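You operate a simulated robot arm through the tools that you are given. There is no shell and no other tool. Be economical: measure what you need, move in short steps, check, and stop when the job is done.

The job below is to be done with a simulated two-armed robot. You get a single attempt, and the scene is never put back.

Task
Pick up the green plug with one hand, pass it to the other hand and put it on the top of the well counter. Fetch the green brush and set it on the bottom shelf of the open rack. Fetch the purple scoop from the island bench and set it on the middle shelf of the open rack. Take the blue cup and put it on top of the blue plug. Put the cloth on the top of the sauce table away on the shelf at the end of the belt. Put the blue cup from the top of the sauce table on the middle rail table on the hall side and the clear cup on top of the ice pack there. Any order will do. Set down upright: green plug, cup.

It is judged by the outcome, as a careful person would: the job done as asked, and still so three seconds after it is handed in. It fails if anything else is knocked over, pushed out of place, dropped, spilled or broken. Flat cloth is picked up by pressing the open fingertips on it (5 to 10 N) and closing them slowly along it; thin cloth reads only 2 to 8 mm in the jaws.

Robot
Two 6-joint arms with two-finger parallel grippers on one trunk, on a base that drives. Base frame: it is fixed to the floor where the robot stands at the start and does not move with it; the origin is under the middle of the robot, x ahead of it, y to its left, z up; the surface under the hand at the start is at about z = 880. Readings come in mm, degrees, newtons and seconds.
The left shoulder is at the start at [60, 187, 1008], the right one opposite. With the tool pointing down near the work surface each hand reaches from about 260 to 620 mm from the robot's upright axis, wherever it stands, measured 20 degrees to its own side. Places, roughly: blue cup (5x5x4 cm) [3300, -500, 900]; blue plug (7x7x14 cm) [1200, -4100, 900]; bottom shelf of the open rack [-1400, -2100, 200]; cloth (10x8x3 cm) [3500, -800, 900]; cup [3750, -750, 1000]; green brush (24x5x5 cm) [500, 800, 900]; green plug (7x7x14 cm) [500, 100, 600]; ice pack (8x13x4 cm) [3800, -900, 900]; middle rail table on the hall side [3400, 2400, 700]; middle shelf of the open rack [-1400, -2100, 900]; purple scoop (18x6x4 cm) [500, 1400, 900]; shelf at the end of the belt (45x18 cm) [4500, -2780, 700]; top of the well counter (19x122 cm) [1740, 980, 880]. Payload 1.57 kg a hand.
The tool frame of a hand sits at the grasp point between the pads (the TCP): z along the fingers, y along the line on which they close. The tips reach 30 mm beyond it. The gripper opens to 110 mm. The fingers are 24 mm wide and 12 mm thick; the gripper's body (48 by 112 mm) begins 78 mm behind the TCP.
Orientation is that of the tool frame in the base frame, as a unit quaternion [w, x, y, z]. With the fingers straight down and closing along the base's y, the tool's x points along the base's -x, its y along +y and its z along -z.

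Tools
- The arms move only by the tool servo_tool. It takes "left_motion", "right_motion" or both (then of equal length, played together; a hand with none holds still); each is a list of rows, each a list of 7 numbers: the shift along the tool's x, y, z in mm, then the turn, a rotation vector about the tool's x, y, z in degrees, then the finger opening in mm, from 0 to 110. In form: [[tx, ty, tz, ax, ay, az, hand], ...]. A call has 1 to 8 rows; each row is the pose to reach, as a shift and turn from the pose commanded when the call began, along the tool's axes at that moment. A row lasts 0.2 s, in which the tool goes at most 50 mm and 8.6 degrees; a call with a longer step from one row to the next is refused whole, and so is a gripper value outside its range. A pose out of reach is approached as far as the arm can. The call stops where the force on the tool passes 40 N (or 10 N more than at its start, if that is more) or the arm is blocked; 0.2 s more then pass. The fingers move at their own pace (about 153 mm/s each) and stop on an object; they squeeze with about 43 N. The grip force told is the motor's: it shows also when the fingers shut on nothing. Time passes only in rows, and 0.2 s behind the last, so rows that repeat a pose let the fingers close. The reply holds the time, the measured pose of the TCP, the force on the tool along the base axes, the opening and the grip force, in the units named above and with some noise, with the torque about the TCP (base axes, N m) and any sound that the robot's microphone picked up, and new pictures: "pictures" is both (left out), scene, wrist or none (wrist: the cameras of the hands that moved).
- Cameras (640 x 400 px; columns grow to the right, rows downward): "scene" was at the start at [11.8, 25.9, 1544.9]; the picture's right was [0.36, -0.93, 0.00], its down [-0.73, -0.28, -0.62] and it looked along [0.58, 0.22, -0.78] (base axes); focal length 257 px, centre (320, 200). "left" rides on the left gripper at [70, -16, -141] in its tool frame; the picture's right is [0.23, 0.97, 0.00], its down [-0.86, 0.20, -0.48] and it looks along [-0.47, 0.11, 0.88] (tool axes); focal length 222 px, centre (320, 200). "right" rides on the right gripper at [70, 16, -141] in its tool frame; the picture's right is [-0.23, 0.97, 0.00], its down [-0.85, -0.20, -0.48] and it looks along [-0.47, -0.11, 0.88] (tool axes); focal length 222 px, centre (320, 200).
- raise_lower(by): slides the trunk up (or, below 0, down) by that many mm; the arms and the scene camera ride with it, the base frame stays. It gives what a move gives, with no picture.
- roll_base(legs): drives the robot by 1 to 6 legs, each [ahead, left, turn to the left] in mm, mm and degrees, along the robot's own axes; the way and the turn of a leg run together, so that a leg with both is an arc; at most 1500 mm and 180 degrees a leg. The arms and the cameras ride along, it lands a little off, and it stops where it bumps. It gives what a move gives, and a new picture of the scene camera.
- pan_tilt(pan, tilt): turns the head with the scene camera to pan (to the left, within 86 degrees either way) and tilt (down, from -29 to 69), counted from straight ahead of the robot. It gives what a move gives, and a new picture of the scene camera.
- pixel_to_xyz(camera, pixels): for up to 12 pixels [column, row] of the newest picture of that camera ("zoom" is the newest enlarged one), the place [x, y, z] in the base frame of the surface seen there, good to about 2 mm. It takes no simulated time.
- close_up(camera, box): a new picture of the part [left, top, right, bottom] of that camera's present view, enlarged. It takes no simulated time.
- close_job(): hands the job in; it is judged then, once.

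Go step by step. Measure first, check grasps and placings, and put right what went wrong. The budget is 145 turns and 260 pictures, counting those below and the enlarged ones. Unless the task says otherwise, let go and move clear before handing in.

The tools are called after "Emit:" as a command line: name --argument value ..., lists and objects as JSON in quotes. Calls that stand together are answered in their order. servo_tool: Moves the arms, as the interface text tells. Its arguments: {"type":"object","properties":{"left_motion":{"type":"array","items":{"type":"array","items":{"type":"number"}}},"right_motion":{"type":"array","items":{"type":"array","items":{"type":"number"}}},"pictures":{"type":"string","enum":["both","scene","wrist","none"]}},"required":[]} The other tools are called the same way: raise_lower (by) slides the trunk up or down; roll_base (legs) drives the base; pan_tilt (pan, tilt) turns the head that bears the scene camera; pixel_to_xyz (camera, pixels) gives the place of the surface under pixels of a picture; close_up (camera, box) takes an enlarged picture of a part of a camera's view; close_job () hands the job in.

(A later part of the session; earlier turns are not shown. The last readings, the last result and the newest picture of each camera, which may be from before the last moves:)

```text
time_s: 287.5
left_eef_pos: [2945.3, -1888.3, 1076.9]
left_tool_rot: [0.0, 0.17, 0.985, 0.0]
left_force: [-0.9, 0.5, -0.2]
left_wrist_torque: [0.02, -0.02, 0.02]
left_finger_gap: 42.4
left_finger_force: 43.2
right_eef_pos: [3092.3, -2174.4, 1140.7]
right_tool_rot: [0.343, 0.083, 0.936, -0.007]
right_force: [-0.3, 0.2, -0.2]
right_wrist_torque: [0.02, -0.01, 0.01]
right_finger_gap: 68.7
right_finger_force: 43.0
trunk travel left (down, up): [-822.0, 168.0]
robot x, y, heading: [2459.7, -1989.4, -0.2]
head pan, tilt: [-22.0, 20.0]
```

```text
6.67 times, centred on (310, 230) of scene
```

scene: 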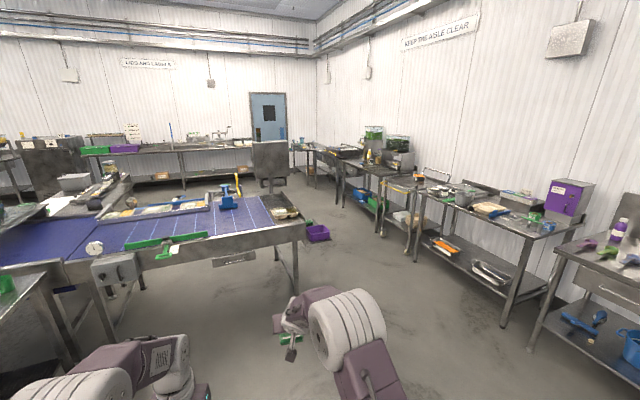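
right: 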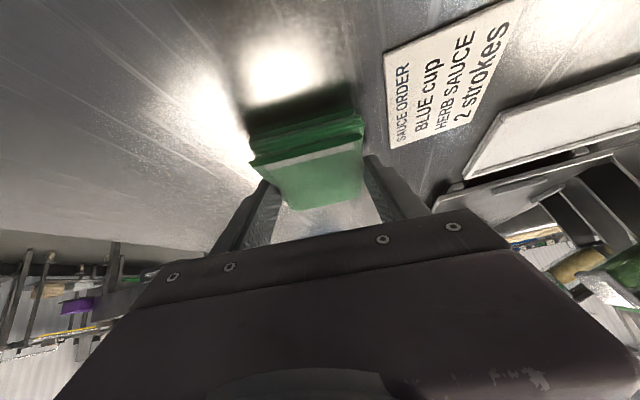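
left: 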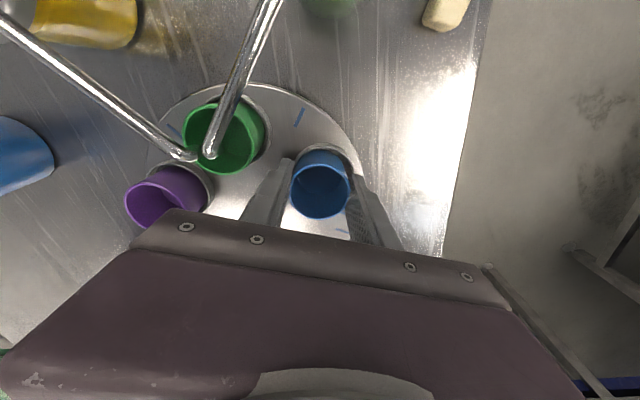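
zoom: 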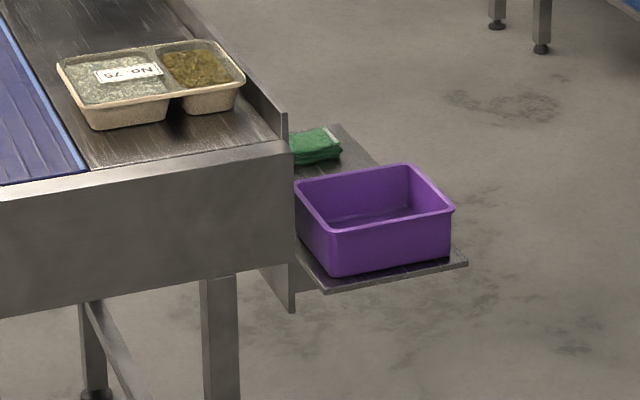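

There's already a green cloth behind the bin on the shelf; free room is perhaps beyond. Checking the aisle width between the belt and the tables on the right.

Emit:
pixel_to_xyz --camera "scene" --pixels '[[503, 325], [410, 260], [380, 235], [540, 345], [560, 345], [527, 340], [440, 300], [380, 280]]'

Emit:
pan_tilt --pan -70 --tilt 25

```text
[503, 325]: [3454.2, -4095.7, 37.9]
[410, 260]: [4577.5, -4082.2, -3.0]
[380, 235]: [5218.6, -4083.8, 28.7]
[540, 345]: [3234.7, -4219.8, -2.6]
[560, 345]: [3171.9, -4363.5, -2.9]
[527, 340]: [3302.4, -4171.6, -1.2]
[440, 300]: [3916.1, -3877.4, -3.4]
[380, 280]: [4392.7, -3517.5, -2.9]
```

```text
time_s: 288.7
left_eef_pos: [2945.1, -1888.0, 1076.6]
left_tool_rot: [0.0, 0.17, 0.985, 0.001]
left_force: [0.1, 0.3, -0.2]
left_wrist_torque: [-0.02, 0.02, -0.02]
left_finger_gap: 42.4
left_finger_force: 42.3
right_eef_pos: [3092.3, -2173.6, 1140.7]
right_tool_rot: [0.343, 0.082, 0.936, -0.006]
right_force: [-0.1, 0.8, 0.5]
right_wrist_torque: [0.01, 0.03, 0.01]
right_finger_gap: 68.5
right_finger_force: 43.2
trunk travel left (down, up): [-822.0, 168.0]
robot x, y, heading: [2459.5, -1995.5, -0.4]
head pan, tilt: [-70.0, 25.0]
```

scene: 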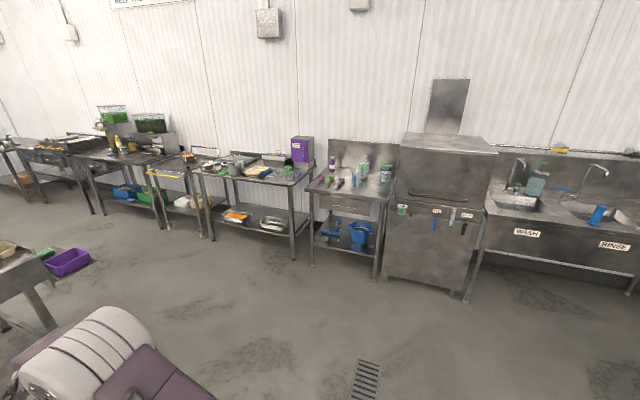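

Aisle is 1.2 m wide. Driving to the south side of the shelf and facing it (+y).

Emit:
roll_base --legs '[[0, -1430, 0.4], [1500, 0, 0], [560, 0, 0], [0, 0, 90]]'

Emit:
pan_tilt --pan -3 --tilt 52

Emit:
close_up --camera "scene" --box '[220, 130, 460, 280]'

```text
time_s: 309.4
left_eef_pos: [4440.1, -3031.0, 1076.6]
left_tool_rot: [-0.001, -0.541, 0.841, 0.0]
left_force: [0.6, 0.4, 0.5]
left_wrist_torque: [0.01, 0.01, 0.04]
left_finger_gap: 43.4
left_finger_force: 43.3
right_eef_pos: [4736.9, -2910.0, 1141.0]
right_tool_rot: [0.257, -0.571, 0.746, 0.228]
right_force: [-0.9, -0.5, -0.6]
right_wrist_torque: [0.01, -0.02, 0.02]
right_finger_gap: 68.6
right_finger_force: 43.3
trunk travel left (down, up): [-822.0, 168.0]
robot x, y, heading: [4500.5, -3523.5, 84.6]
head pan, tilt: [-70.0, 25.0]
```

scene: 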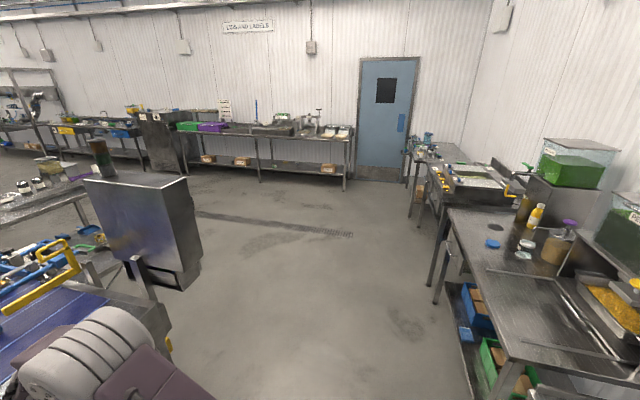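

```text
time_s: 310.8
left_eef_pos: [4440.1, -3031.8, 1077.1]
left_tool_rot: [0.001, -0.54, 0.842, 0.0]
left_force: [0.3, 0.3, -1.1]
left_wrist_torque: [-0.01, 0.03, -0.04]
left_finger_gap: 43.5
left_finger_force: 43.2
right_eef_pos: [4736.4, -2911.3, 1140.1]
right_tool_rot: [0.257, -0.571, 0.746, 0.227]
right_force: [0.1, -0.8, -0.4]
right_wrist_torque: [0.03, 0.03, -0.01]
right_finger_gap: 68.7
right_finger_force: 43.2
trunk travel left (down, up): [-822.0, 168.0]
robot x, y, heading: [4502.0, -3522.8, 84.8]
head pan, tilt: [-3.0, 52.0]
```

scene: 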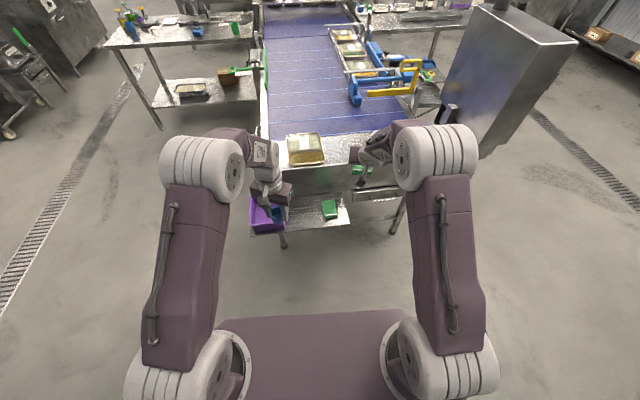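

```text
2.67 times, centred on (340, 205) of scene
```

zoom: 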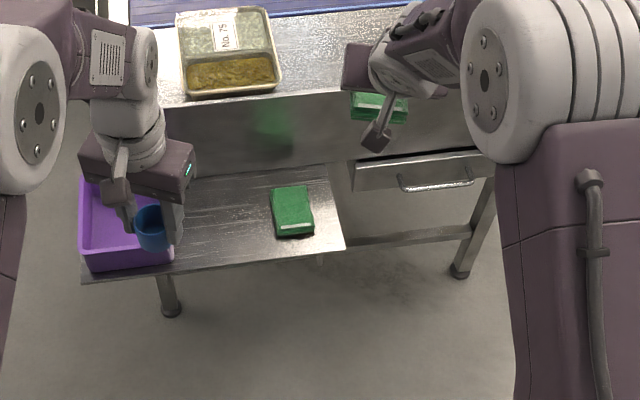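

Shelf has free space between the bin and the existing cloth, around zoom (225,215). Measuring.

Emit:
pixel_to_xyz --camera "zoom" --pixels '[[225, 215], [185, 250], [262, 245], [340, 243], [325, 172], [190, 185], [274, 190], [290, 210], [313, 232], [172, 250], [250, 180], [230, 150]]'

```text
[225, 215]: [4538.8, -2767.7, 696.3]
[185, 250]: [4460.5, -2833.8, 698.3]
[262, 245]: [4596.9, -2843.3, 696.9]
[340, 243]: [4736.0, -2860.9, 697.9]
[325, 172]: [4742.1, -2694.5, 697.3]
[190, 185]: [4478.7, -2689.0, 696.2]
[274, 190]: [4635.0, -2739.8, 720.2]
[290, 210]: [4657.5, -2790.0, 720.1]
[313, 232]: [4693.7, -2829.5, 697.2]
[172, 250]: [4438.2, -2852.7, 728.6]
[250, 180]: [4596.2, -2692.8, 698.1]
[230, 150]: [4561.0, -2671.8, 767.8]
```

Free spot: centre ≈(4530,−2775), shelf z 697. Raising the left arm, straightening the right, and lining up the base.

Emit:
servo_tool --left_motion '[[0, 0, -40, 0, 0, 0, 35], [0, 0, -80, 0, 0, 0, 35], [0, 0, -120, 0, 0, 0, 35], [0, 0, -150, 0, 0, 0, 35]]' --right_motion '[[8, 0, -6, -1.6, 0, -1.9, 10], [15, 0, -13, -3.3, 0, -3.8, 10], [23, 0, -20, -5, 0, -5.7, 10], [30, 0, -26, -6.5, 0, -7.6, 10]]' --pictures "none"

Emit:
roll_base --legs '[[0, 0, 5.2], [150, 150, 0]]'

Emit:
raise_lower --by -290

Emit:
close_up --camera "right" --box '[0, 0, 640, 400]'

```text
time_s: 311.8
left_eef_pos: [4440.1, -3034.8, 1228.0]
left_tool_rot: [0.001, -0.54, 0.842, 0.0]
left_force: [-0.8, 0.5, -0.6]
left_wrist_torque: [0.04, 0.0, 0.04]
left_finger_gap: 43.6
left_finger_force: 43.0
right_eef_pos: [4727.3, -2949.4, 1142.4]
right_tool_rot: [0.238, -0.633, 0.692, 0.252]
right_force: [-0.5, 0.5, -0.8]
right_wrist_torque: [0.03, 0.0, -0.01]
right_finger_gap: 68.8
right_finger_force: 43.4
right hand out of reach, approached as far as the arm can: row 3
trunk travel left (down, up): [-822.0, 168.0]
robot x, y, heading: [4499.1, -3521.3, 84.5]
head pan, tilt: [-3.0, 52.0]
```

```text
time_s: 314.0
left_eef_pos: [4251.7, -2892.7, 1228.3]
left_tool_rot: [0.0, -0.578, 0.816, 0.001]
left_force: [-0.4, -0.4, -0.1]
left_wrist_torque: [0.01, 0.01, 0.01]
left_finger_gap: 43.3
left_finger_force: 42.9
right_eef_pos: [4529.4, -2782.2, 1142.0]
right_tool_rot: [-0.227, 0.664, -0.662, -0.264]
right_force: [0.6, 0.0, 0.0]
right_wrist_torque: [0.02, 0.01, -0.01]
right_finger_gap: 69.2
right_finger_force: 43.6
trunk travel left (down, up): [-822.0, 168.0]
robot x, y, heading: [4354.2, -3372.2, 89.8]
head pan, tilt: [-3.0, 52.0]
```

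scene: 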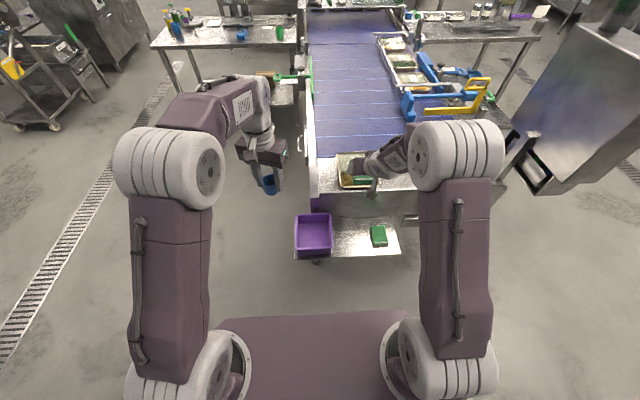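

```text
time_s: 316.9
left_eef_pos: [4248.9, -2890.7, 936.6]
left_tool_rot: [0.0, -0.578, 0.816, 0.0]
left_force: [0.1, -0.2, 0.0]
left_wrist_torque: [-0.01, -0.04, -0.01]
left_finger_gap: 43.1
left_finger_force: 42.6
right_eef_pos: [4527.2, -2778.7, 851.3]
right_tool_rot: [0.227, -0.663, 0.664, 0.261]
right_force: [0.2, -0.6, -0.7]
right_wrist_torque: [0.03, 0.01, -0.02]
right_finger_gap: 68.8
right_finger_force: 42.8
trunk travel left (down, up): [-532.0, 458.0]
robot x, y, heading: [4358.6, -3373.0, 90.4]
head pan, tilt: [-3.0, 52.0]
```

```text
1.00 times, centred on (320, 200) of right (not enlarged: the box is as wide or as high as the picture)
```

zoom: 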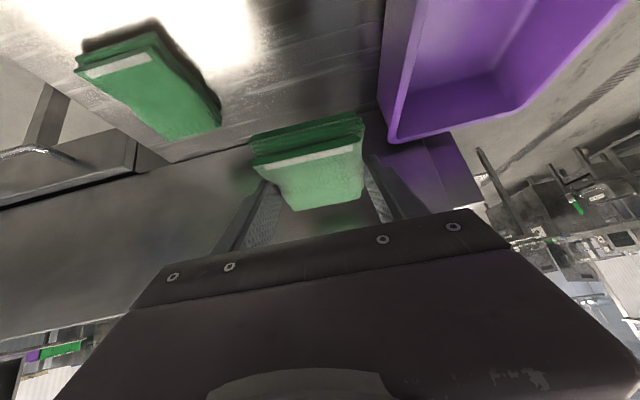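

Cloth is over the free spot. Lowering 112 mm with the arm.

Emit:
servo_tool --right_motion '[[24, 0, 28, 0, 0, 0, 10], [48, 0, 57, 0, 0, 0, 10], [73, 0, 85, 0, 0, 0, 10], [73, 0, 85, 0, 0, 0, 10]]' --pictures "wrist"

```text
time_s: 317.9
left_eef_pos: [4249.2, -2889.8, 938.0]
left_tool_rot: [0.001, -0.578, 0.816, 0.0]
left_force: [-0.8, 0.1, -0.5]
left_wrist_torque: [0.0, -0.01, 0.02]
left_finger_gap: 43.3
left_finger_force: 43.0
right_eef_pos: [4522.9, -2781.9, 739.9]
right_tool_rot: [-0.227, 0.664, -0.663, -0.262]
right_force: [0.2, 0.2, 0.1]
right_wrist_torque: [0.02, 0.01, 0.02]
right_finger_gap: 68.7
right_finger_force: 42.9
trunk travel left (down, up): [-532.0, 458.0]
robot x, y, heading: [4357.1, -3372.1, 89.8]
head pan, tilt: [-3.0, 52.0]
```

right: 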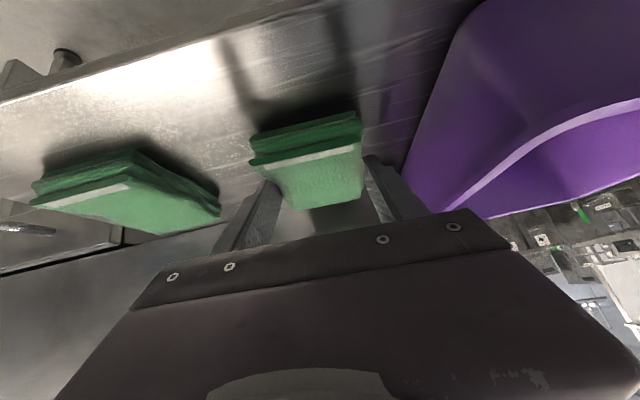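

The bin edge is close on one side; shifting 12 mm away from it and down 6 mm to contact, then opening modestly.

Emit:
servo_tool --right_motion '[[0, -12, 0, 0, 0, 0, 10], [2, -12, 2.5, 0, 0, 0, 10], [4, -12, 5, 0, 0, 0, 10], [4, -12, 5, 0, 0, 0, 10]]' --pictures "none"

```text
time_s: 318.9
left_eef_pos: [4249.2, -2891.5, 937.5]
left_tool_rot: [0.001, -0.577, 0.816, 0.0]
left_force: [-0.2, 0.0, 0.0]
left_wrist_torque: [-0.02, 0.02, 0.01]
left_finger_gap: 43.2
left_finger_force: 42.9
right_eef_pos: [4533.8, -2780.5, 734.7]
right_tool_rot: [-0.228, 0.664, -0.662, -0.262]
right_force: [1.4, 0.5, 8.6]
right_wrist_torque: [-0.39, -0.36, 0.05]
right_finger_gap: 68.7
right_finger_force: 42.8
trunk travel left (down, up): [-532.0, 458.0]
robot x, y, heading: [4356.1, -3373.8, 90.0]
head pan, tilt: [-3.0, 52.0]
```

Contact (9 N). Opening to 92 mm and withdrawing along the tool axis.

Emit:
servo_tool --right_motion '[[0, 0, 0, 0, 0, 0, 80], [0, 0, 0, 0, 0, 0, 92], [0, 0, 0, 0, 0, 0, 92], [0, 0, -30, 0, 0, 0, 92], [0, 0, -70, 0, 0, 0, 92], [0, 0, -115, 0, 0, 0, 92]]' --pictures "wrist"

```text
time_s: 320.3
left_eef_pos: [4249.3, -2891.9, 936.8]
left_tool_rot: [0.001, -0.578, 0.816, 0.001]
left_force: [-0.8, -0.2, -0.1]
left_wrist_torque: [0.05, -0.01, -0.01]
left_finger_gap: 43.4
left_finger_force: 42.7
right_eef_pos: [4540.1, -2855.0, 820.4]
right_tool_rot: [-0.228, 0.663, -0.663, -0.263]
right_force: [-0.3, 0.1, -0.6]
right_wrist_torque: [-0.01, 0.01, 0.0]
right_finger_gap: 92.0
right_finger_force: 0.1
trunk travel left (down, up): [-532.0, 458.0]
robot x, y, heading: [4351.8, -3373.2, 90.2]
head pan, tilt: [-3.0, 52.0]
```

right: 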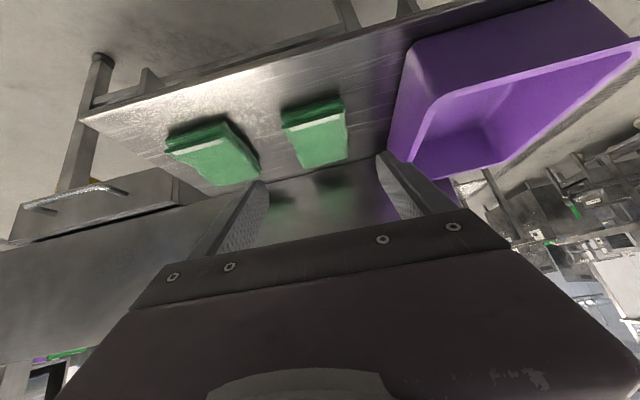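

The cloth lies on the shelf beside the other. Now to the blue plug at the sink: raise, back off, drive west and look.

Emit:
raise_lower --by 250

Emit:
roll_base --legs '[[-100, 0, 0], [0, 0, 90], [1500, 0, 0], [1500, 0, 0]]'

Emit:
pan_tilt --pan 75 --tilt 40

```text
time_s: 322.9
left_eef_pos: [4249.3, -2890.4, 1186.8]
left_tool_rot: [0.0, -0.578, 0.816, 0.0]
left_force: [-0.3, -0.4, 0.6]
left_wrist_torque: [-0.03, -0.02, 0.01]
left_finger_gap: 43.6
left_finger_force: 43.0
right_eef_pos: [4541.0, -2854.5, 1070.1]
right_tool_rot: [-0.225, 0.664, -0.663, -0.262]
right_force: [0.8, -0.7, -0.5]
right_wrist_torque: [0.03, 0.0, -0.03]
right_finger_gap: 91.9
right_finger_force: 0.1
trunk travel left (down, up): [-782.0, 208.0]
robot x, y, heading: [4355.0, -3371.2, 89.9]
head pan, tilt: [-3.0, 52.0]
```

```text
time_s: 341.9
left_eef_pos: [860.3, -3569.1, 1187.3]
left_tool_rot: [0.0, 0.985, -0.172, -0.001]
left_force: [0.8, -0.8, -0.2]
left_wrist_torque: [0.01, 0.01, -0.01]
left_finger_gap: 43.5
left_finger_force: 43.1
right_eef_pos: [826.2, -3278.5, 1071.2]
right_tool_rot: [0.025, 0.938, -0.002, -0.345]
right_force: [0.6, -0.1, 0.3]
right_wrist_torque: [-0.03, 0.02, 0.02]
right_finger_gap: 92.1
right_finger_force: 0.1
trunk travel left (down, up): [-782.0, 208.0]
robot x, y, heading: [1345.3, -3467.7, 179.5]
head pan, tilt: [-3.0, 52.0]
```

scene: 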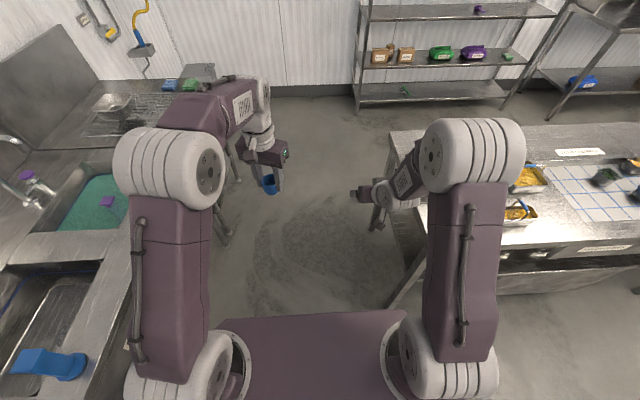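

```text
time_s: 343.4
left_eef_pos: [860.8, -3569.9, 1187.7]
left_tool_rot: [0.001, 0.985, -0.172, -0.001]
left_force: [0.1, -0.1, -0.6]
left_wrist_torque: [0.01, 0.02, 0.0]
left_finger_gap: 43.3
left_finger_force: 42.9
right_eef_pos: [826.2, -3278.1, 1070.5]
right_tool_rot: [0.024, 0.938, -0.003, -0.346]
right_force: [0.2, 0.9, -0.5]
right_wrist_torque: [-0.02, 0.0, 0.04]
right_finger_gap: 92.2
right_finger_force: 0.1
trunk travel left (down, up): [-782.0, 208.0]
robot x, y, heading: [1341.8, -3468.1, 179.6]
head pan, tilt: [75.0, 40.0]
```

scene: 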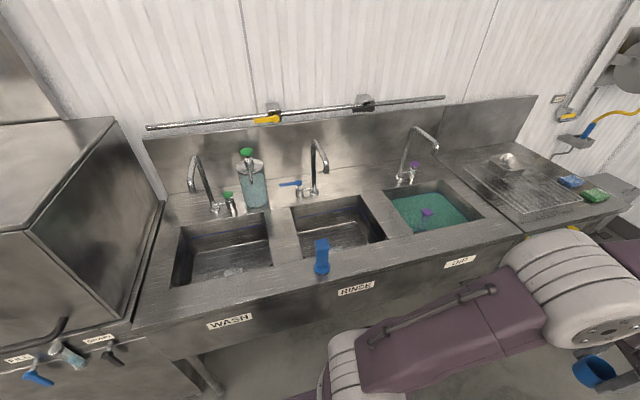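

The blue plug stands on the sink's front rim between WASH and RINSE at (321,257). Measuring and enlarging.

Emit:
pixel_to_xyz --camera "scene" --pixels '[[321, 242], [315, 243], [327, 242], [321, 247], [321, 262], [322, 275], [340, 277], [290, 280], [300, 258], [160, 330], [500, 240]]'

Emit:
close_up --camera "scene" --box '[280, 220, 370, 300]'

```text
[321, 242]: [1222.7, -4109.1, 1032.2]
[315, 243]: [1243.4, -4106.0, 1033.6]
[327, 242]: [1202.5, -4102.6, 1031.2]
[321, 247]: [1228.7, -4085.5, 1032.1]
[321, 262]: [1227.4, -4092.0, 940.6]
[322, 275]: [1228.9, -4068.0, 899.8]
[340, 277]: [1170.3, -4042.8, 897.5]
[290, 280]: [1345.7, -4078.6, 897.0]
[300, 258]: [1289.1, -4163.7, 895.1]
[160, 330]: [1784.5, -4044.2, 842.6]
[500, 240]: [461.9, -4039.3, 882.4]
```

```text
5.00 times, centred on (325, 260) of scene
```

zoom: 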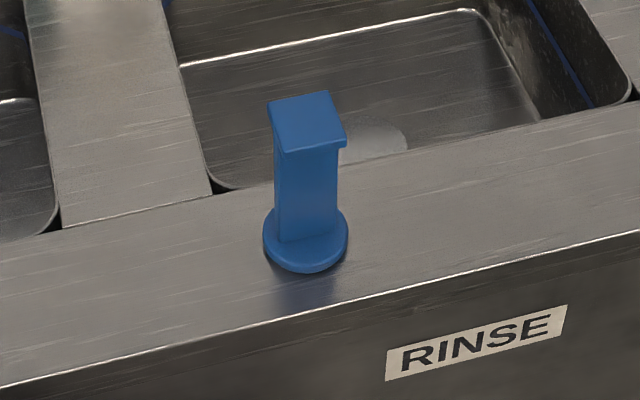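

Emit:
pixel_to_xyz --camera "zoom" --pixels '[[272, 103], [327, 94], [340, 132], [288, 148], [306, 120]]'

Emit:
close_up --camera "left" --box '[160, 100, 480, 300]'

```text
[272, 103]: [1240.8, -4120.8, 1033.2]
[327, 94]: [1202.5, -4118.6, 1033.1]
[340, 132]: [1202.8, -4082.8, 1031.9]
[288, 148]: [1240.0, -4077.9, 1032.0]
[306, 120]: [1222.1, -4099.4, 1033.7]
```

```text
2.00 times, centred on (320, 200) of left
```

zoom: 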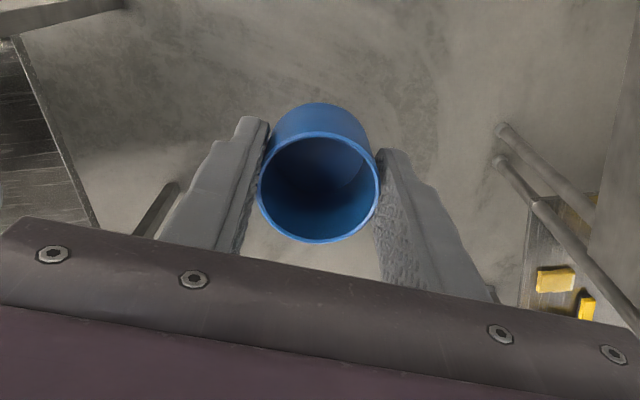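

Plug top centre (1221.5,−4100), z 1032.5, ~43 mm square. Turning to face the sink and positioning the cup near it.

Emit:
roll_base --legs '[[0, 0, 90.4], [70, -222, 0]]'

Emit:
pan_tilt --pan 5 --tilt 48

Emit:
close_up --camera "scene" --box '[240, 120, 400, 260]'

```text
time_s: 349.0
left_eef_pos: [1210.6, -4016.9, 1187.5]
left_tool_rot: [0.0, 0.825, 0.565, -0.002]
left_force: [0.7, -0.6, 0.4]
left_wrist_torque: [-0.01, -0.02, -0.01]
left_finger_gap: 43.8
left_finger_force: 42.9
right_eef_pos: [918.2, -4044.8, 1070.9]
right_tool_rot: [0.258, 0.672, 0.654, -0.23]
right_force: [0.0, 0.3, -0.4]
right_wrist_torque: [0.01, -0.01, -0.03]
right_finger_gap: 92.1
right_finger_force: 0.0
trunk travel left (down, up): [-782.0, 208.0]
robot x, y, heading: [1120.5, -3531.6, -91.4]
head pan, tilt: [75.0, 40.0]
```

scene: 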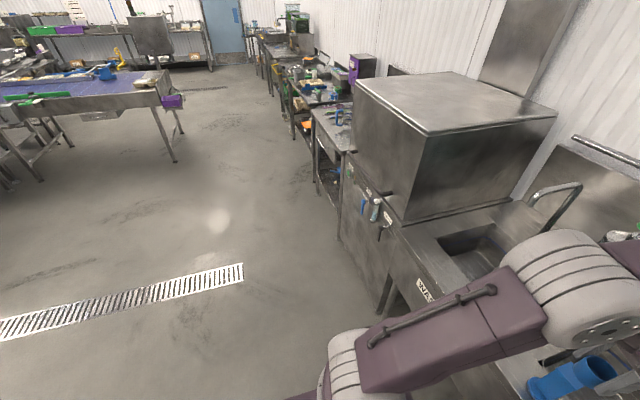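

```text
time_s: 350.4
left_eef_pos: [1209.4, -4018.3, 1188.0]
left_tool_rot: [0.0, 0.824, 0.566, 0.0]
left_force: [0.5, -0.2, -0.7]
left_wrist_torque: [-0.01, 0.02, 0.02]
left_finger_gap: 43.5
left_finger_force: 43.5
right_eef_pos: [916.9, -4044.9, 1070.4]
right_tool_rot: [0.259, 0.672, 0.655, -0.23]
right_force: [-0.1, 0.2, 0.1]
right_wrist_torque: [-0.03, -0.04, 0.0]
right_finger_gap: 92.2
right_finger_force: 0.0
trunk travel left (down, up): [-782.0, 208.0]
robot x, y, heading: [1120.9, -3533.7, -91.6]
head pan, tilt: [5.0, 48.0]
```

scene: 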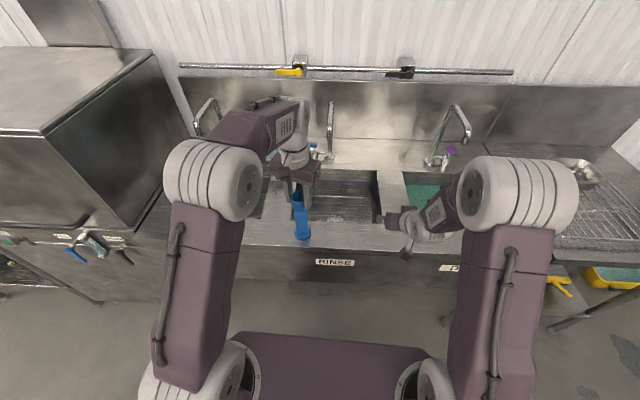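

```text
2.86 times, centred on (320, 190) of scene
```

zoom: 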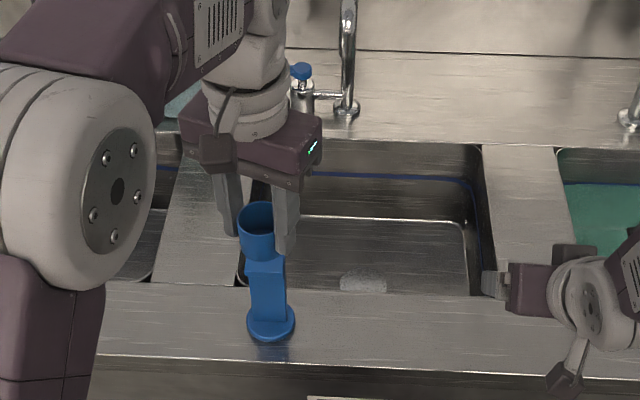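

Measuring the held cup relative to the hand to place it precisely.

Emit:
pixel_to_xyz --camera "zoom" --pixels '[[241, 213], [273, 213], [256, 229], [258, 250], [257, 204], [246, 245], [270, 245], [266, 265]]'

Emit:
close_up --camera "scene" --box '[280, 170, 340, 245]'

```text
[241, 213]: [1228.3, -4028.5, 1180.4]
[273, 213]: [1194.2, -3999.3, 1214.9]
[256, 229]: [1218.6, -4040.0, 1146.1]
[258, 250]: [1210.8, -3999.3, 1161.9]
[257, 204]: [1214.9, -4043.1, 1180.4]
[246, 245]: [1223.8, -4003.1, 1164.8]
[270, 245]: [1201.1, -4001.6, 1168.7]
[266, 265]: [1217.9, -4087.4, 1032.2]
```

```text
5.33 times, centred on (310, 208) of scene
```

zoom: 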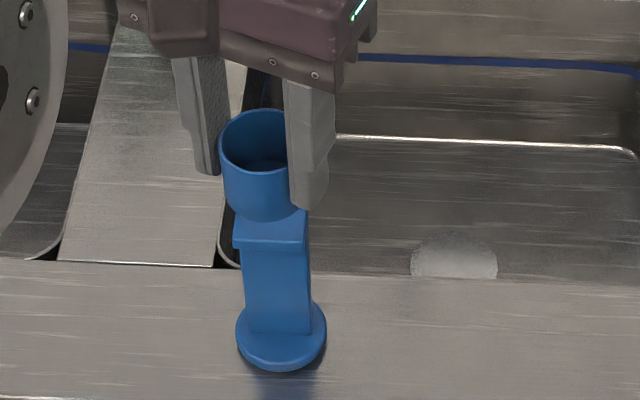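

Cup centre ≈(1211.5,−4021). Moving the hand over the plug and down to ~15 mm above its top.

Emit:
servo_tool --left_motion '[[-24, 13, 0, 0, 0, 0, 35], [-48, 26, 0, 0, 0, 0, 35], [-70, 38.7, 10, 0, 0, 0, 35], [-70, 38.7, 50, 0, 0, 0, 35], [-70, 38.7, 80, 0, 0, 0, 35], [-70, 38.7, 96, 0, 0, 0, 35], [-70, 38.7, 96, 0, 0, 0, 35]]' --pictures "both"

Emit:
close_up --camera "scene" --box '[270, 150, 350, 250]'

```text
time_s: 352.0
left_eef_pos: [1220.3, -4098.3, 1091.7]
left_tool_rot: [0.0, 0.825, 0.566, 0.0]
left_force: [-0.3, 0.0, -0.8]
left_wrist_torque: [-0.01, -0.02, 0.02]
left_finger_gap: 43.5
left_finger_force: 42.5
right_eef_pos: [916.7, -4044.5, 1070.7]
right_tool_rot: [0.259, 0.673, 0.654, -0.231]
right_force: [-0.7, 0.1, -0.7]
right_wrist_torque: [-0.01, -0.01, 0.02]
right_finger_gap: 92.0
right_finger_force: 0.1
trunk travel left (down, up): [-782.0, 208.0]
robot x, y, heading: [1116.6, -3529.2, -91.7]
head pan, tilt: [5.0, 48.0]
```

scene: 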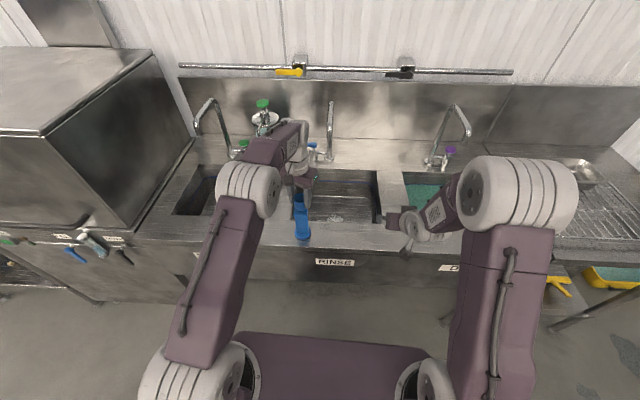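
left: 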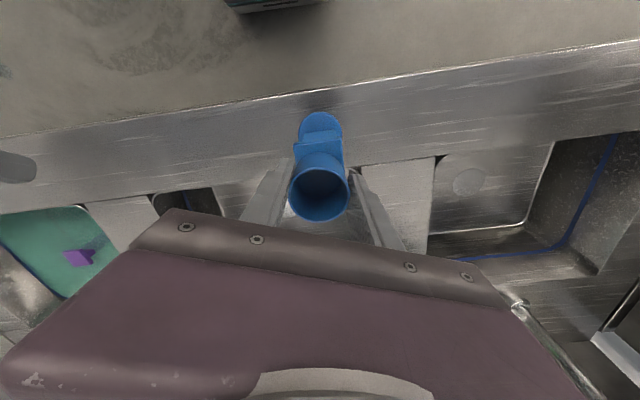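

```text
4.00 times, centred on (310, 200) of scene
```

zoom: 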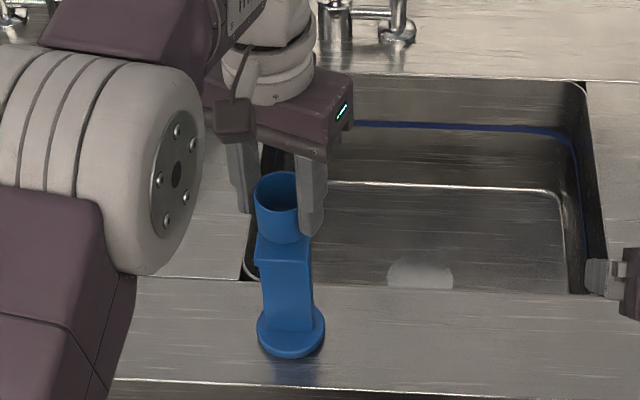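

Cup appears a few mm to the left of the plug's centre in zoom (279 vs 286). Measuring.

Emit:
pixel_to_xyz --camera "zoom" --pixels '[[258, 215], [279, 225], [268, 236], [290, 236], [279, 236], [260, 262], [309, 262], [285, 258], [266, 290], [308, 290]]'

Emit:
pixel_to_xyz --camera "left" --pixels '[[320, 167], [318, 215], [293, 192], [346, 192], [318, 130], [297, 147], [342, 140]]'

```text
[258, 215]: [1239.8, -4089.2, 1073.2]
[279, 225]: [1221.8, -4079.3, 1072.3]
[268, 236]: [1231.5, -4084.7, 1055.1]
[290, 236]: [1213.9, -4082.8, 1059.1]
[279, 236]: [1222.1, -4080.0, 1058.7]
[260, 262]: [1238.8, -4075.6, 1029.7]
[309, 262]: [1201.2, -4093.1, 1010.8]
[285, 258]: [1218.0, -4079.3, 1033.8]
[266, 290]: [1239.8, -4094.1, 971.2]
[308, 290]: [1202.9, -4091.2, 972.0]
```

```text
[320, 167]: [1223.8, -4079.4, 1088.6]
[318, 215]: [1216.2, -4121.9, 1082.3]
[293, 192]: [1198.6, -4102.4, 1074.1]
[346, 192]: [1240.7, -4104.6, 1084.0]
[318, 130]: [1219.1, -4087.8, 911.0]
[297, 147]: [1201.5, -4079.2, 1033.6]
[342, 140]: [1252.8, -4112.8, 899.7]
```

Cup centre ≈(1220.5,−4101) versus plug (1221.5,−4100): aligned. Lowering in small steps.

Emit:
servo_tool --left_motion '[[0, 1, 6, 0, 0, 0, 35], [0, 1, 11, 0, 0, 0, 35], [0, 1, 13, 0, 0, 0, 35], [0, 1, 13, 0, 0, 0, 35]]' --pictures "none"

```text
time_s: 353.0
left_eef_pos: [1221.8, -4099.1, 1078.9]
left_tool_rot: [0.0, 0.825, 0.565, 0.0]
left_force: [-0.6, -0.9, 0.1]
left_wrist_torque: [-0.01, -0.02, 0.01]
left_finger_gap: 43.4
left_finger_force: 43.1
right_eef_pos: [917.6, -4045.0, 1070.3]
right_tool_rot: [0.259, 0.672, 0.654, -0.231]
right_force: [-1.7, -0.6, -1.3]
right_wrist_torque: [0.0, -0.01, -0.02]
right_finger_gap: 92.0
right_finger_force: 0.0
trunk travel left (down, up): [-782.0, 208.0]
robot x, y, heading: [1117.0, -3533.5, -91.5]
head pan, tilt: [5.0, 48.0]
```

Emit:
servo_tool --left_motion '[[0, 0, 1, 0, 0, 0, 35], [0, 0, 2, 0, 0, 0, 35], [0, 0, 3, 0, 0, 0, 35]]' --pictures "none"

Emit:
close_up --camera "scene" --box '[270, 150, 350, 250]'

```text
time_s: 353.8
left_eef_pos: [1222.0, -4097.1, 1075.5]
left_tool_rot: [0.001, 0.825, 0.565, -0.001]
left_force: [0.0, -1.5, 5.7]
left_wrist_torque: [-0.04, 0.03, 0.0]
left_finger_gap: 43.7
left_finger_force: 42.7
right_eef_pos: [916.8, -4043.2, 1070.5]
right_tool_rot: [0.259, 0.673, 0.654, -0.231]
right_force: [-0.5, 0.3, 0.2]
right_wrist_torque: [-0.02, 0.01, 0.02]
right_finger_gap: 91.9
right_finger_force: 0.0
trunk travel left (down, up): [-782.0, 208.0]
robot x, y, heading: [1118.6, -3533.6, -91.6]
head pan, tilt: [5.0, 48.0]
```

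```text
4.00 times, centred on (310, 200) of scene
```

zoom: 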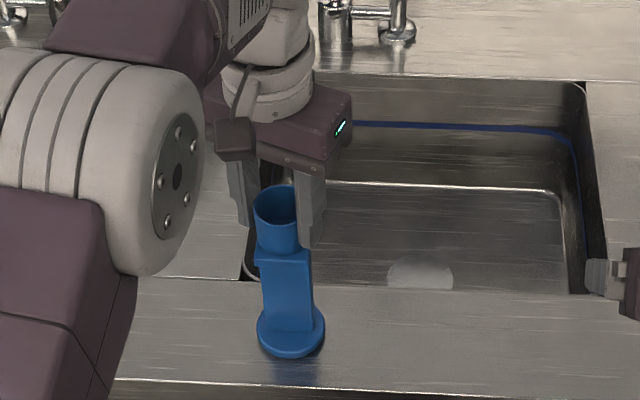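

Cup rests on the plug (6 N). Easing, opening symmetrically, and lifting straight up.

Emit:
servo_tool --left_motion '[[0, 0, -0.7, 0, 0, 0, 44], [0, 0, -0.7, 0, 0, 0, 55], [0, 0, -0.7, 0, 0, 0, 75], [0, 0, -0.7, 0, 0, 0, 75], [0, 0, -30, 0, 0, 0, 75], [0, 0, -75, 0, 0, 0, 75], [0, 0, -120, 0, 0, 0, 75]]' --pictures "both"

Emit:
close_up --camera "scene" --box '[260, 150, 360, 260]'

```text
time_s: 355.4
left_eef_pos: [1220.7, -4097.0, 1199.4]
left_tool_rot: [-0.001, 0.825, 0.566, 0.0]
left_force: [-0.4, 0.7, 0.3]
left_wrist_torque: [-0.02, 0.01, 0.01]
left_finger_gap: 75.1
left_finger_force: 0.0
right_eef_pos: [917.2, -4044.7, 1069.2]
right_tool_rot: [0.259, 0.672, 0.654, -0.23]
right_force: [0.0, -0.5, 0.1]
right_wrist_torque: [0.0, 0.01, 0.0]
right_finger_gap: 91.9
right_finger_force: 0.1
trunk travel left (down, up): [-782.0, 208.0]
robot x, y, heading: [1120.4, -3534.6, -91.5]
head pan, tilt: [5.0, 48.0]
```

scene: 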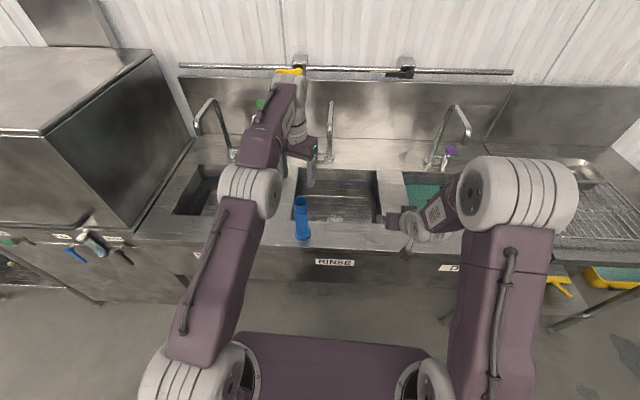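
left: 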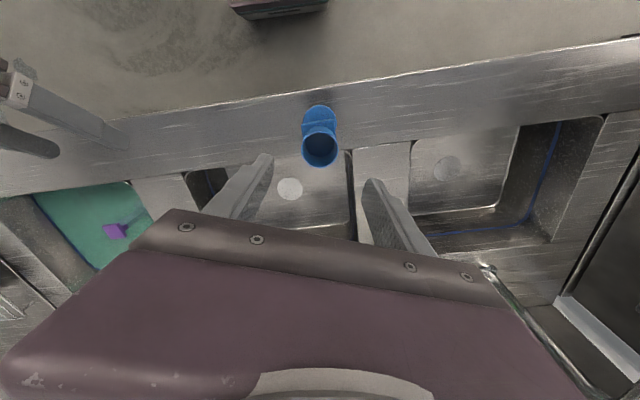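

```text
3.64 times, centred on (310, 205) of scene
```

zoom: 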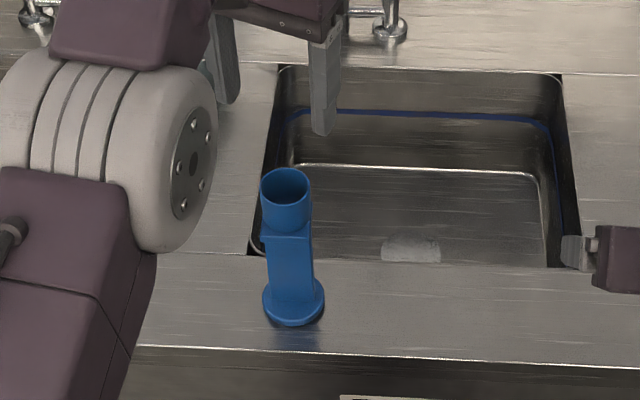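

The small blue cup stands on the blue plug. Going back to the sauce table for the tall blue cup.

Emit:
roll_base --legs '[[-180, 0, 0], [0, 0, 91.5], [1340, 0, 0], [0, 1400, 0], [0, 1350, 0]]'

Emit:
pan_tilt --pan -5 --tilt 48

Emit:
close_up --camera "scene" --box '[240, 120, 440, 270]'

```text
time_s: 380.1
left_eef_pos: [3057.2, -506.0, 1197.2]
left_tool_rot: [0.0, 0.18, 0.984, 0.0]
left_force: [-0.1, 0.7, 0.1]
left_wrist_torque: [0.01, -0.02, -0.03]
left_finger_gap: 75.2
left_finger_force: 0.2
right_eef_pos: [3006.2, -808.9, 1070.9]
right_tool_rot: [0.345, 0.01, 0.938, 0.021]
right_force: [-0.5, 0.4, -0.3]
right_wrist_torque: [-0.03, 0.0, -0.01]
right_finger_gap: 92.4
right_finger_force: 0.0
trunk travel left (down, up): [-782.0, 208.0]
robot x, y, heading: [2489.8, -612.2, -1.5]
head pan, tilt: [5.0, 48.0]
```

scene: 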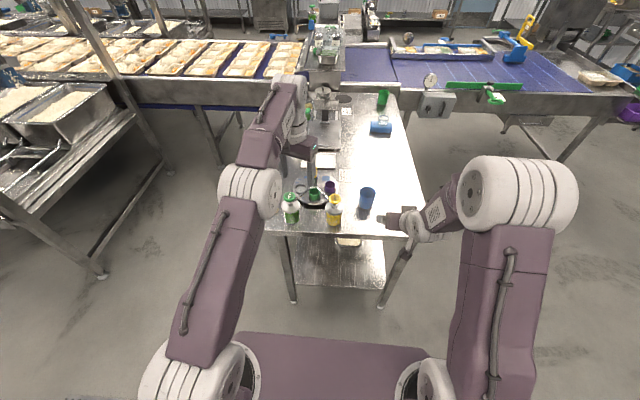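

```text
time_s: 380.8
left_eef_pos: [3056.6, -504.4, 1197.4]
left_tool_rot: [0.0, 0.181, 0.984, 0.0]
left_force: [0.2, 0.4, 1.1]
left_wrist_torque: [-0.03, 0.0, -0.01]
left_finger_gap: 75.0
left_finger_force: 0.1
right_eef_pos: [3005.2, -809.7, 1069.2]
right_tool_rot: [0.346, 0.011, 0.938, 0.021]
right_force: [-0.5, 0.1, -0.9]
right_wrist_torque: [0.03, -0.02, 0.01]
right_finger_gap: 91.9
right_finger_force: 0.0
trunk travel left (down, up): [-782.0, 208.0]
robot x, y, heading: [2490.2, -611.6, -1.5]
head pan, tilt: [-5.0, 48.0]
```

scene: 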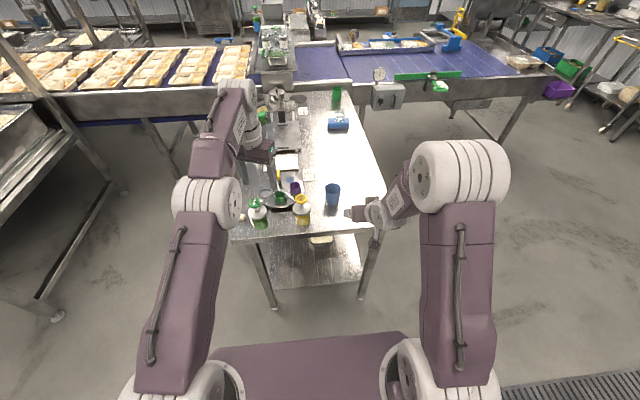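

```text
2.67 times, centred on (340, 195) of scene
```

zoom: 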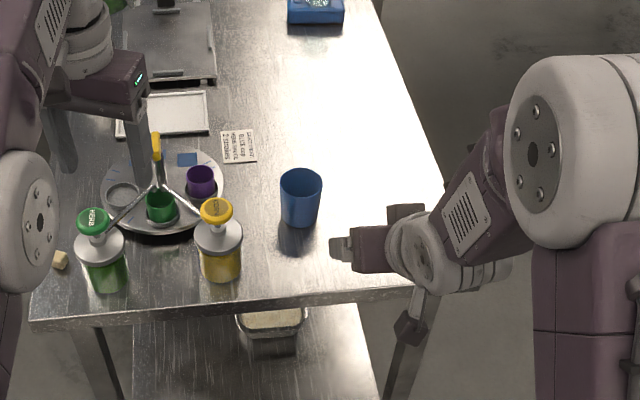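

The tall cup is at (3253,−755). Raise the left hand clear of the pumps, lower the trunk so the right TCP is at cup mid-height, and drive straight in.

Emit:
servo_tool --left_motion '[[0, 0, -45, 0, 0, 0, 75], [0, 0, -90, 0, 0, 0, 75], [0, 0, -120, 0, 0, 0, 75]]' --right_motion '[[0, 0, 0, 0, 0, 0, 105], [0, 0, 0, 0, 0, 0, 105], [0, 0, 0, 0, 0, 0, 105]]' --pictures "none"

Emit:
raise_lower --by -163

Emit:
roll_base --legs '[[170, 57, 0]]'

Emit:
close_up --camera "right" --box '[0, 0, 640, 400]'

```text
time_s: 381.6
left_eef_pos: [3021.7, -501.3, 1275.6]
left_tool_rot: [0.001, 0.18, 0.984, -0.001]
left_force: [0.7, -0.1, 0.1]
left_wrist_torque: [0.02, 0.0, 0.02]
left_finger_gap: 75.0
left_finger_force: 0.1
left hand out of reach, approached as far as the arm can: row 1, 2, 3
right_eef_pos: [3004.8, -809.4, 1070.7]
right_tool_rot: [0.346, 0.011, 0.938, 0.021]
right_force: [0.0, 0.2, -0.3]
right_wrist_torque: [0.0, 0.01, 0.03]
right_finger_gap: 105.1
right_finger_force: 0.0
trunk travel left (down, up): [-782.0, 208.0]
robot x, y, heading: [2492.4, -614.1, -1.4]
head pan, tilt: [-5.0, 48.0]
```

```text
time_s: 383.4
left_eef_pos: [3021.0, -501.4, 1112.8]
left_tool_rot: [0.0, 0.18, 0.984, -0.001]
left_force: [0.3, 0.2, 0.6]
left_wrist_torque: [-0.01, -0.01, 0.0]
left_finger_gap: 74.7
left_finger_force: 0.0
right_eef_pos: [3004.5, -809.1, 907.5]
right_tool_rot: [0.346, 0.01, 0.938, 0.021]
right_force: [-0.7, -0.2, -1.0]
right_wrist_torque: [0.03, -0.04, 0.01]
right_finger_gap: 105.1
right_finger_force: 0.0
trunk travel left (down, up): [-619.0, 371.0]
robot x, y, heading: [2490.3, -611.6, -1.3]
head pan, tilt: [-5.0, 48.0]
```

```text
time_s: 384.9
left_eef_pos: [3189.0, -446.5, 1112.5]
left_tool_rot: [0.001, 0.18, 0.984, 0.0]
left_force: [-0.1, -0.6, -0.3]
left_wrist_torque: [-0.01, -0.03, 0.01]
left_finger_gap: 74.9
left_finger_force: 0.0
right_eef_pos: [3173.9, -755.0, 906.7]
right_tool_rot: [0.346, 0.01, 0.938, 0.021]
right_force: [0.2, 0.3, 0.3]
right_wrist_torque: [0.0, 0.0, 0.01]
right_finger_gap: 104.8
right_finger_force: 0.0
trunk travel left (down, up): [-619.0, 371.0]
robot x, y, heading: [2659.1, -558.2, -1.3]
head pan, tilt: [-5.0, 48.0]
```

scene: 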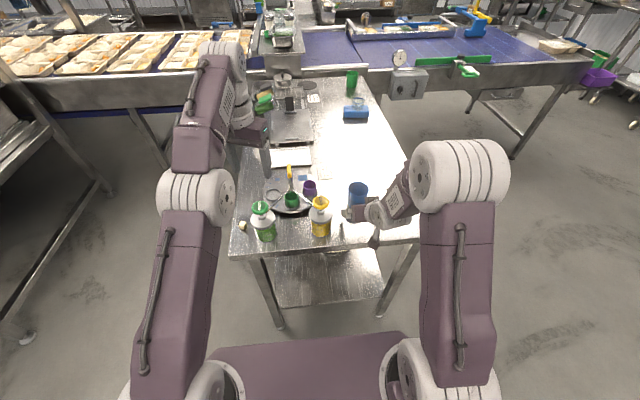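

```text
1.00 times, centred on (320, 200) of right (not enlarged: the box is as wide or as high as the picture)
```

zoom: 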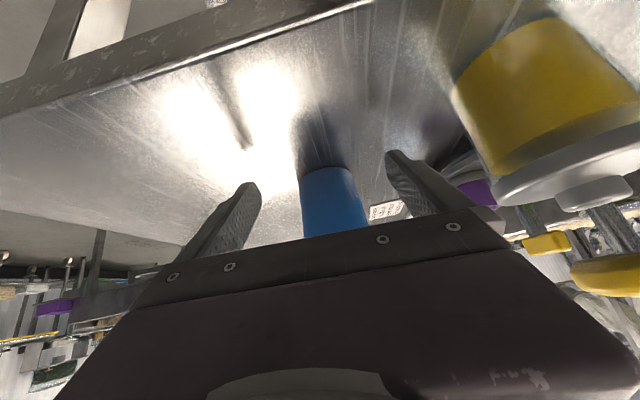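

The cup is centred between the fingers, yellow pump clear. Advancing 77 mm and closing.

Emit:
roll_base --legs '[[76, 5, 0]]'

Emit:
servo_tool --right_motion '[[0, 0, 0, 0, 0, 0, 80], [0, 0, 0, 0, 0, 0, 60], [0, 0, 0, 0, 0, 0, 45], [0, 0, 0, 0, 0, 0, 45]]' --pictures "wrist"

```text
time_s: 386.0
left_eef_pos: [3267.3, -442.9, 1112.0]
left_tool_rot: [0.001, 0.18, 0.984, 0.0]
left_force: [-0.8, -0.6, -0.2]
left_wrist_torque: [0.0, 0.04, 0.0]
left_finger_gap: 75.1
left_finger_force: 0.0
right_eef_pos: [3251.5, -753.8, 906.5]
right_tool_rot: [0.345, 0.01, 0.938, 0.021]
right_force: [1.2, -0.2, -0.7]
right_wrist_torque: [0.01, 0.01, -0.02]
right_finger_gap: 105.1
right_finger_force: 0.0
trunk travel left (down, up): [-619.0, 371.0]
robot x, y, heading: [2735.6, -556.2, -1.2]
head pan, tilt: [-5.0, 48.0]
```

scene: 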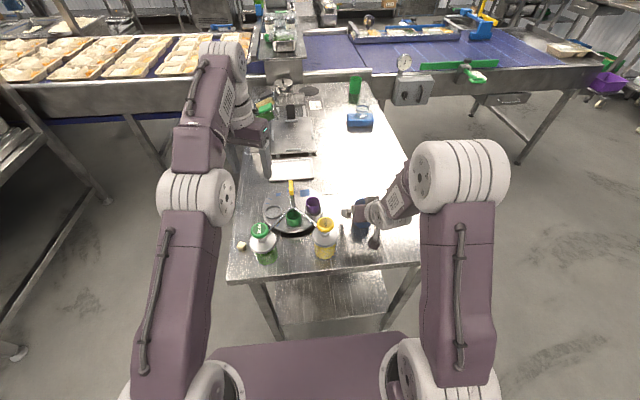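

```text
time_s: 387.0
left_eef_pos: [3266.7, -444.0, 1112.8]
left_tool_rot: [0.001, 0.18, 0.984, -0.001]
left_force: [-0.1, -0.3, -0.3]
left_wrist_torque: [0.03, -0.01, -0.03]
left_finger_gap: 74.8
left_finger_force: 0.0
right_eef_pos: [3250.1, -751.6, 906.7]
right_tool_rot: [0.345, 0.011, 0.938, 0.021]
right_force: [-0.4, -0.2, 1.3]
right_wrist_torque: [-0.03, 0.03, 0.0]
right_finger_gap: 65.0
right_finger_force: 42.6
trunk travel left (down, up): [-619.0, 371.0]
robot x, y, heading: [2735.9, -554.7, -1.4]
head pan, tilt: [-5.0, 48.0]
```

right: 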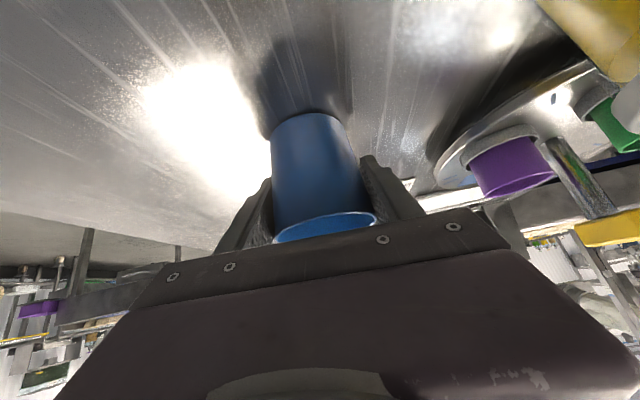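

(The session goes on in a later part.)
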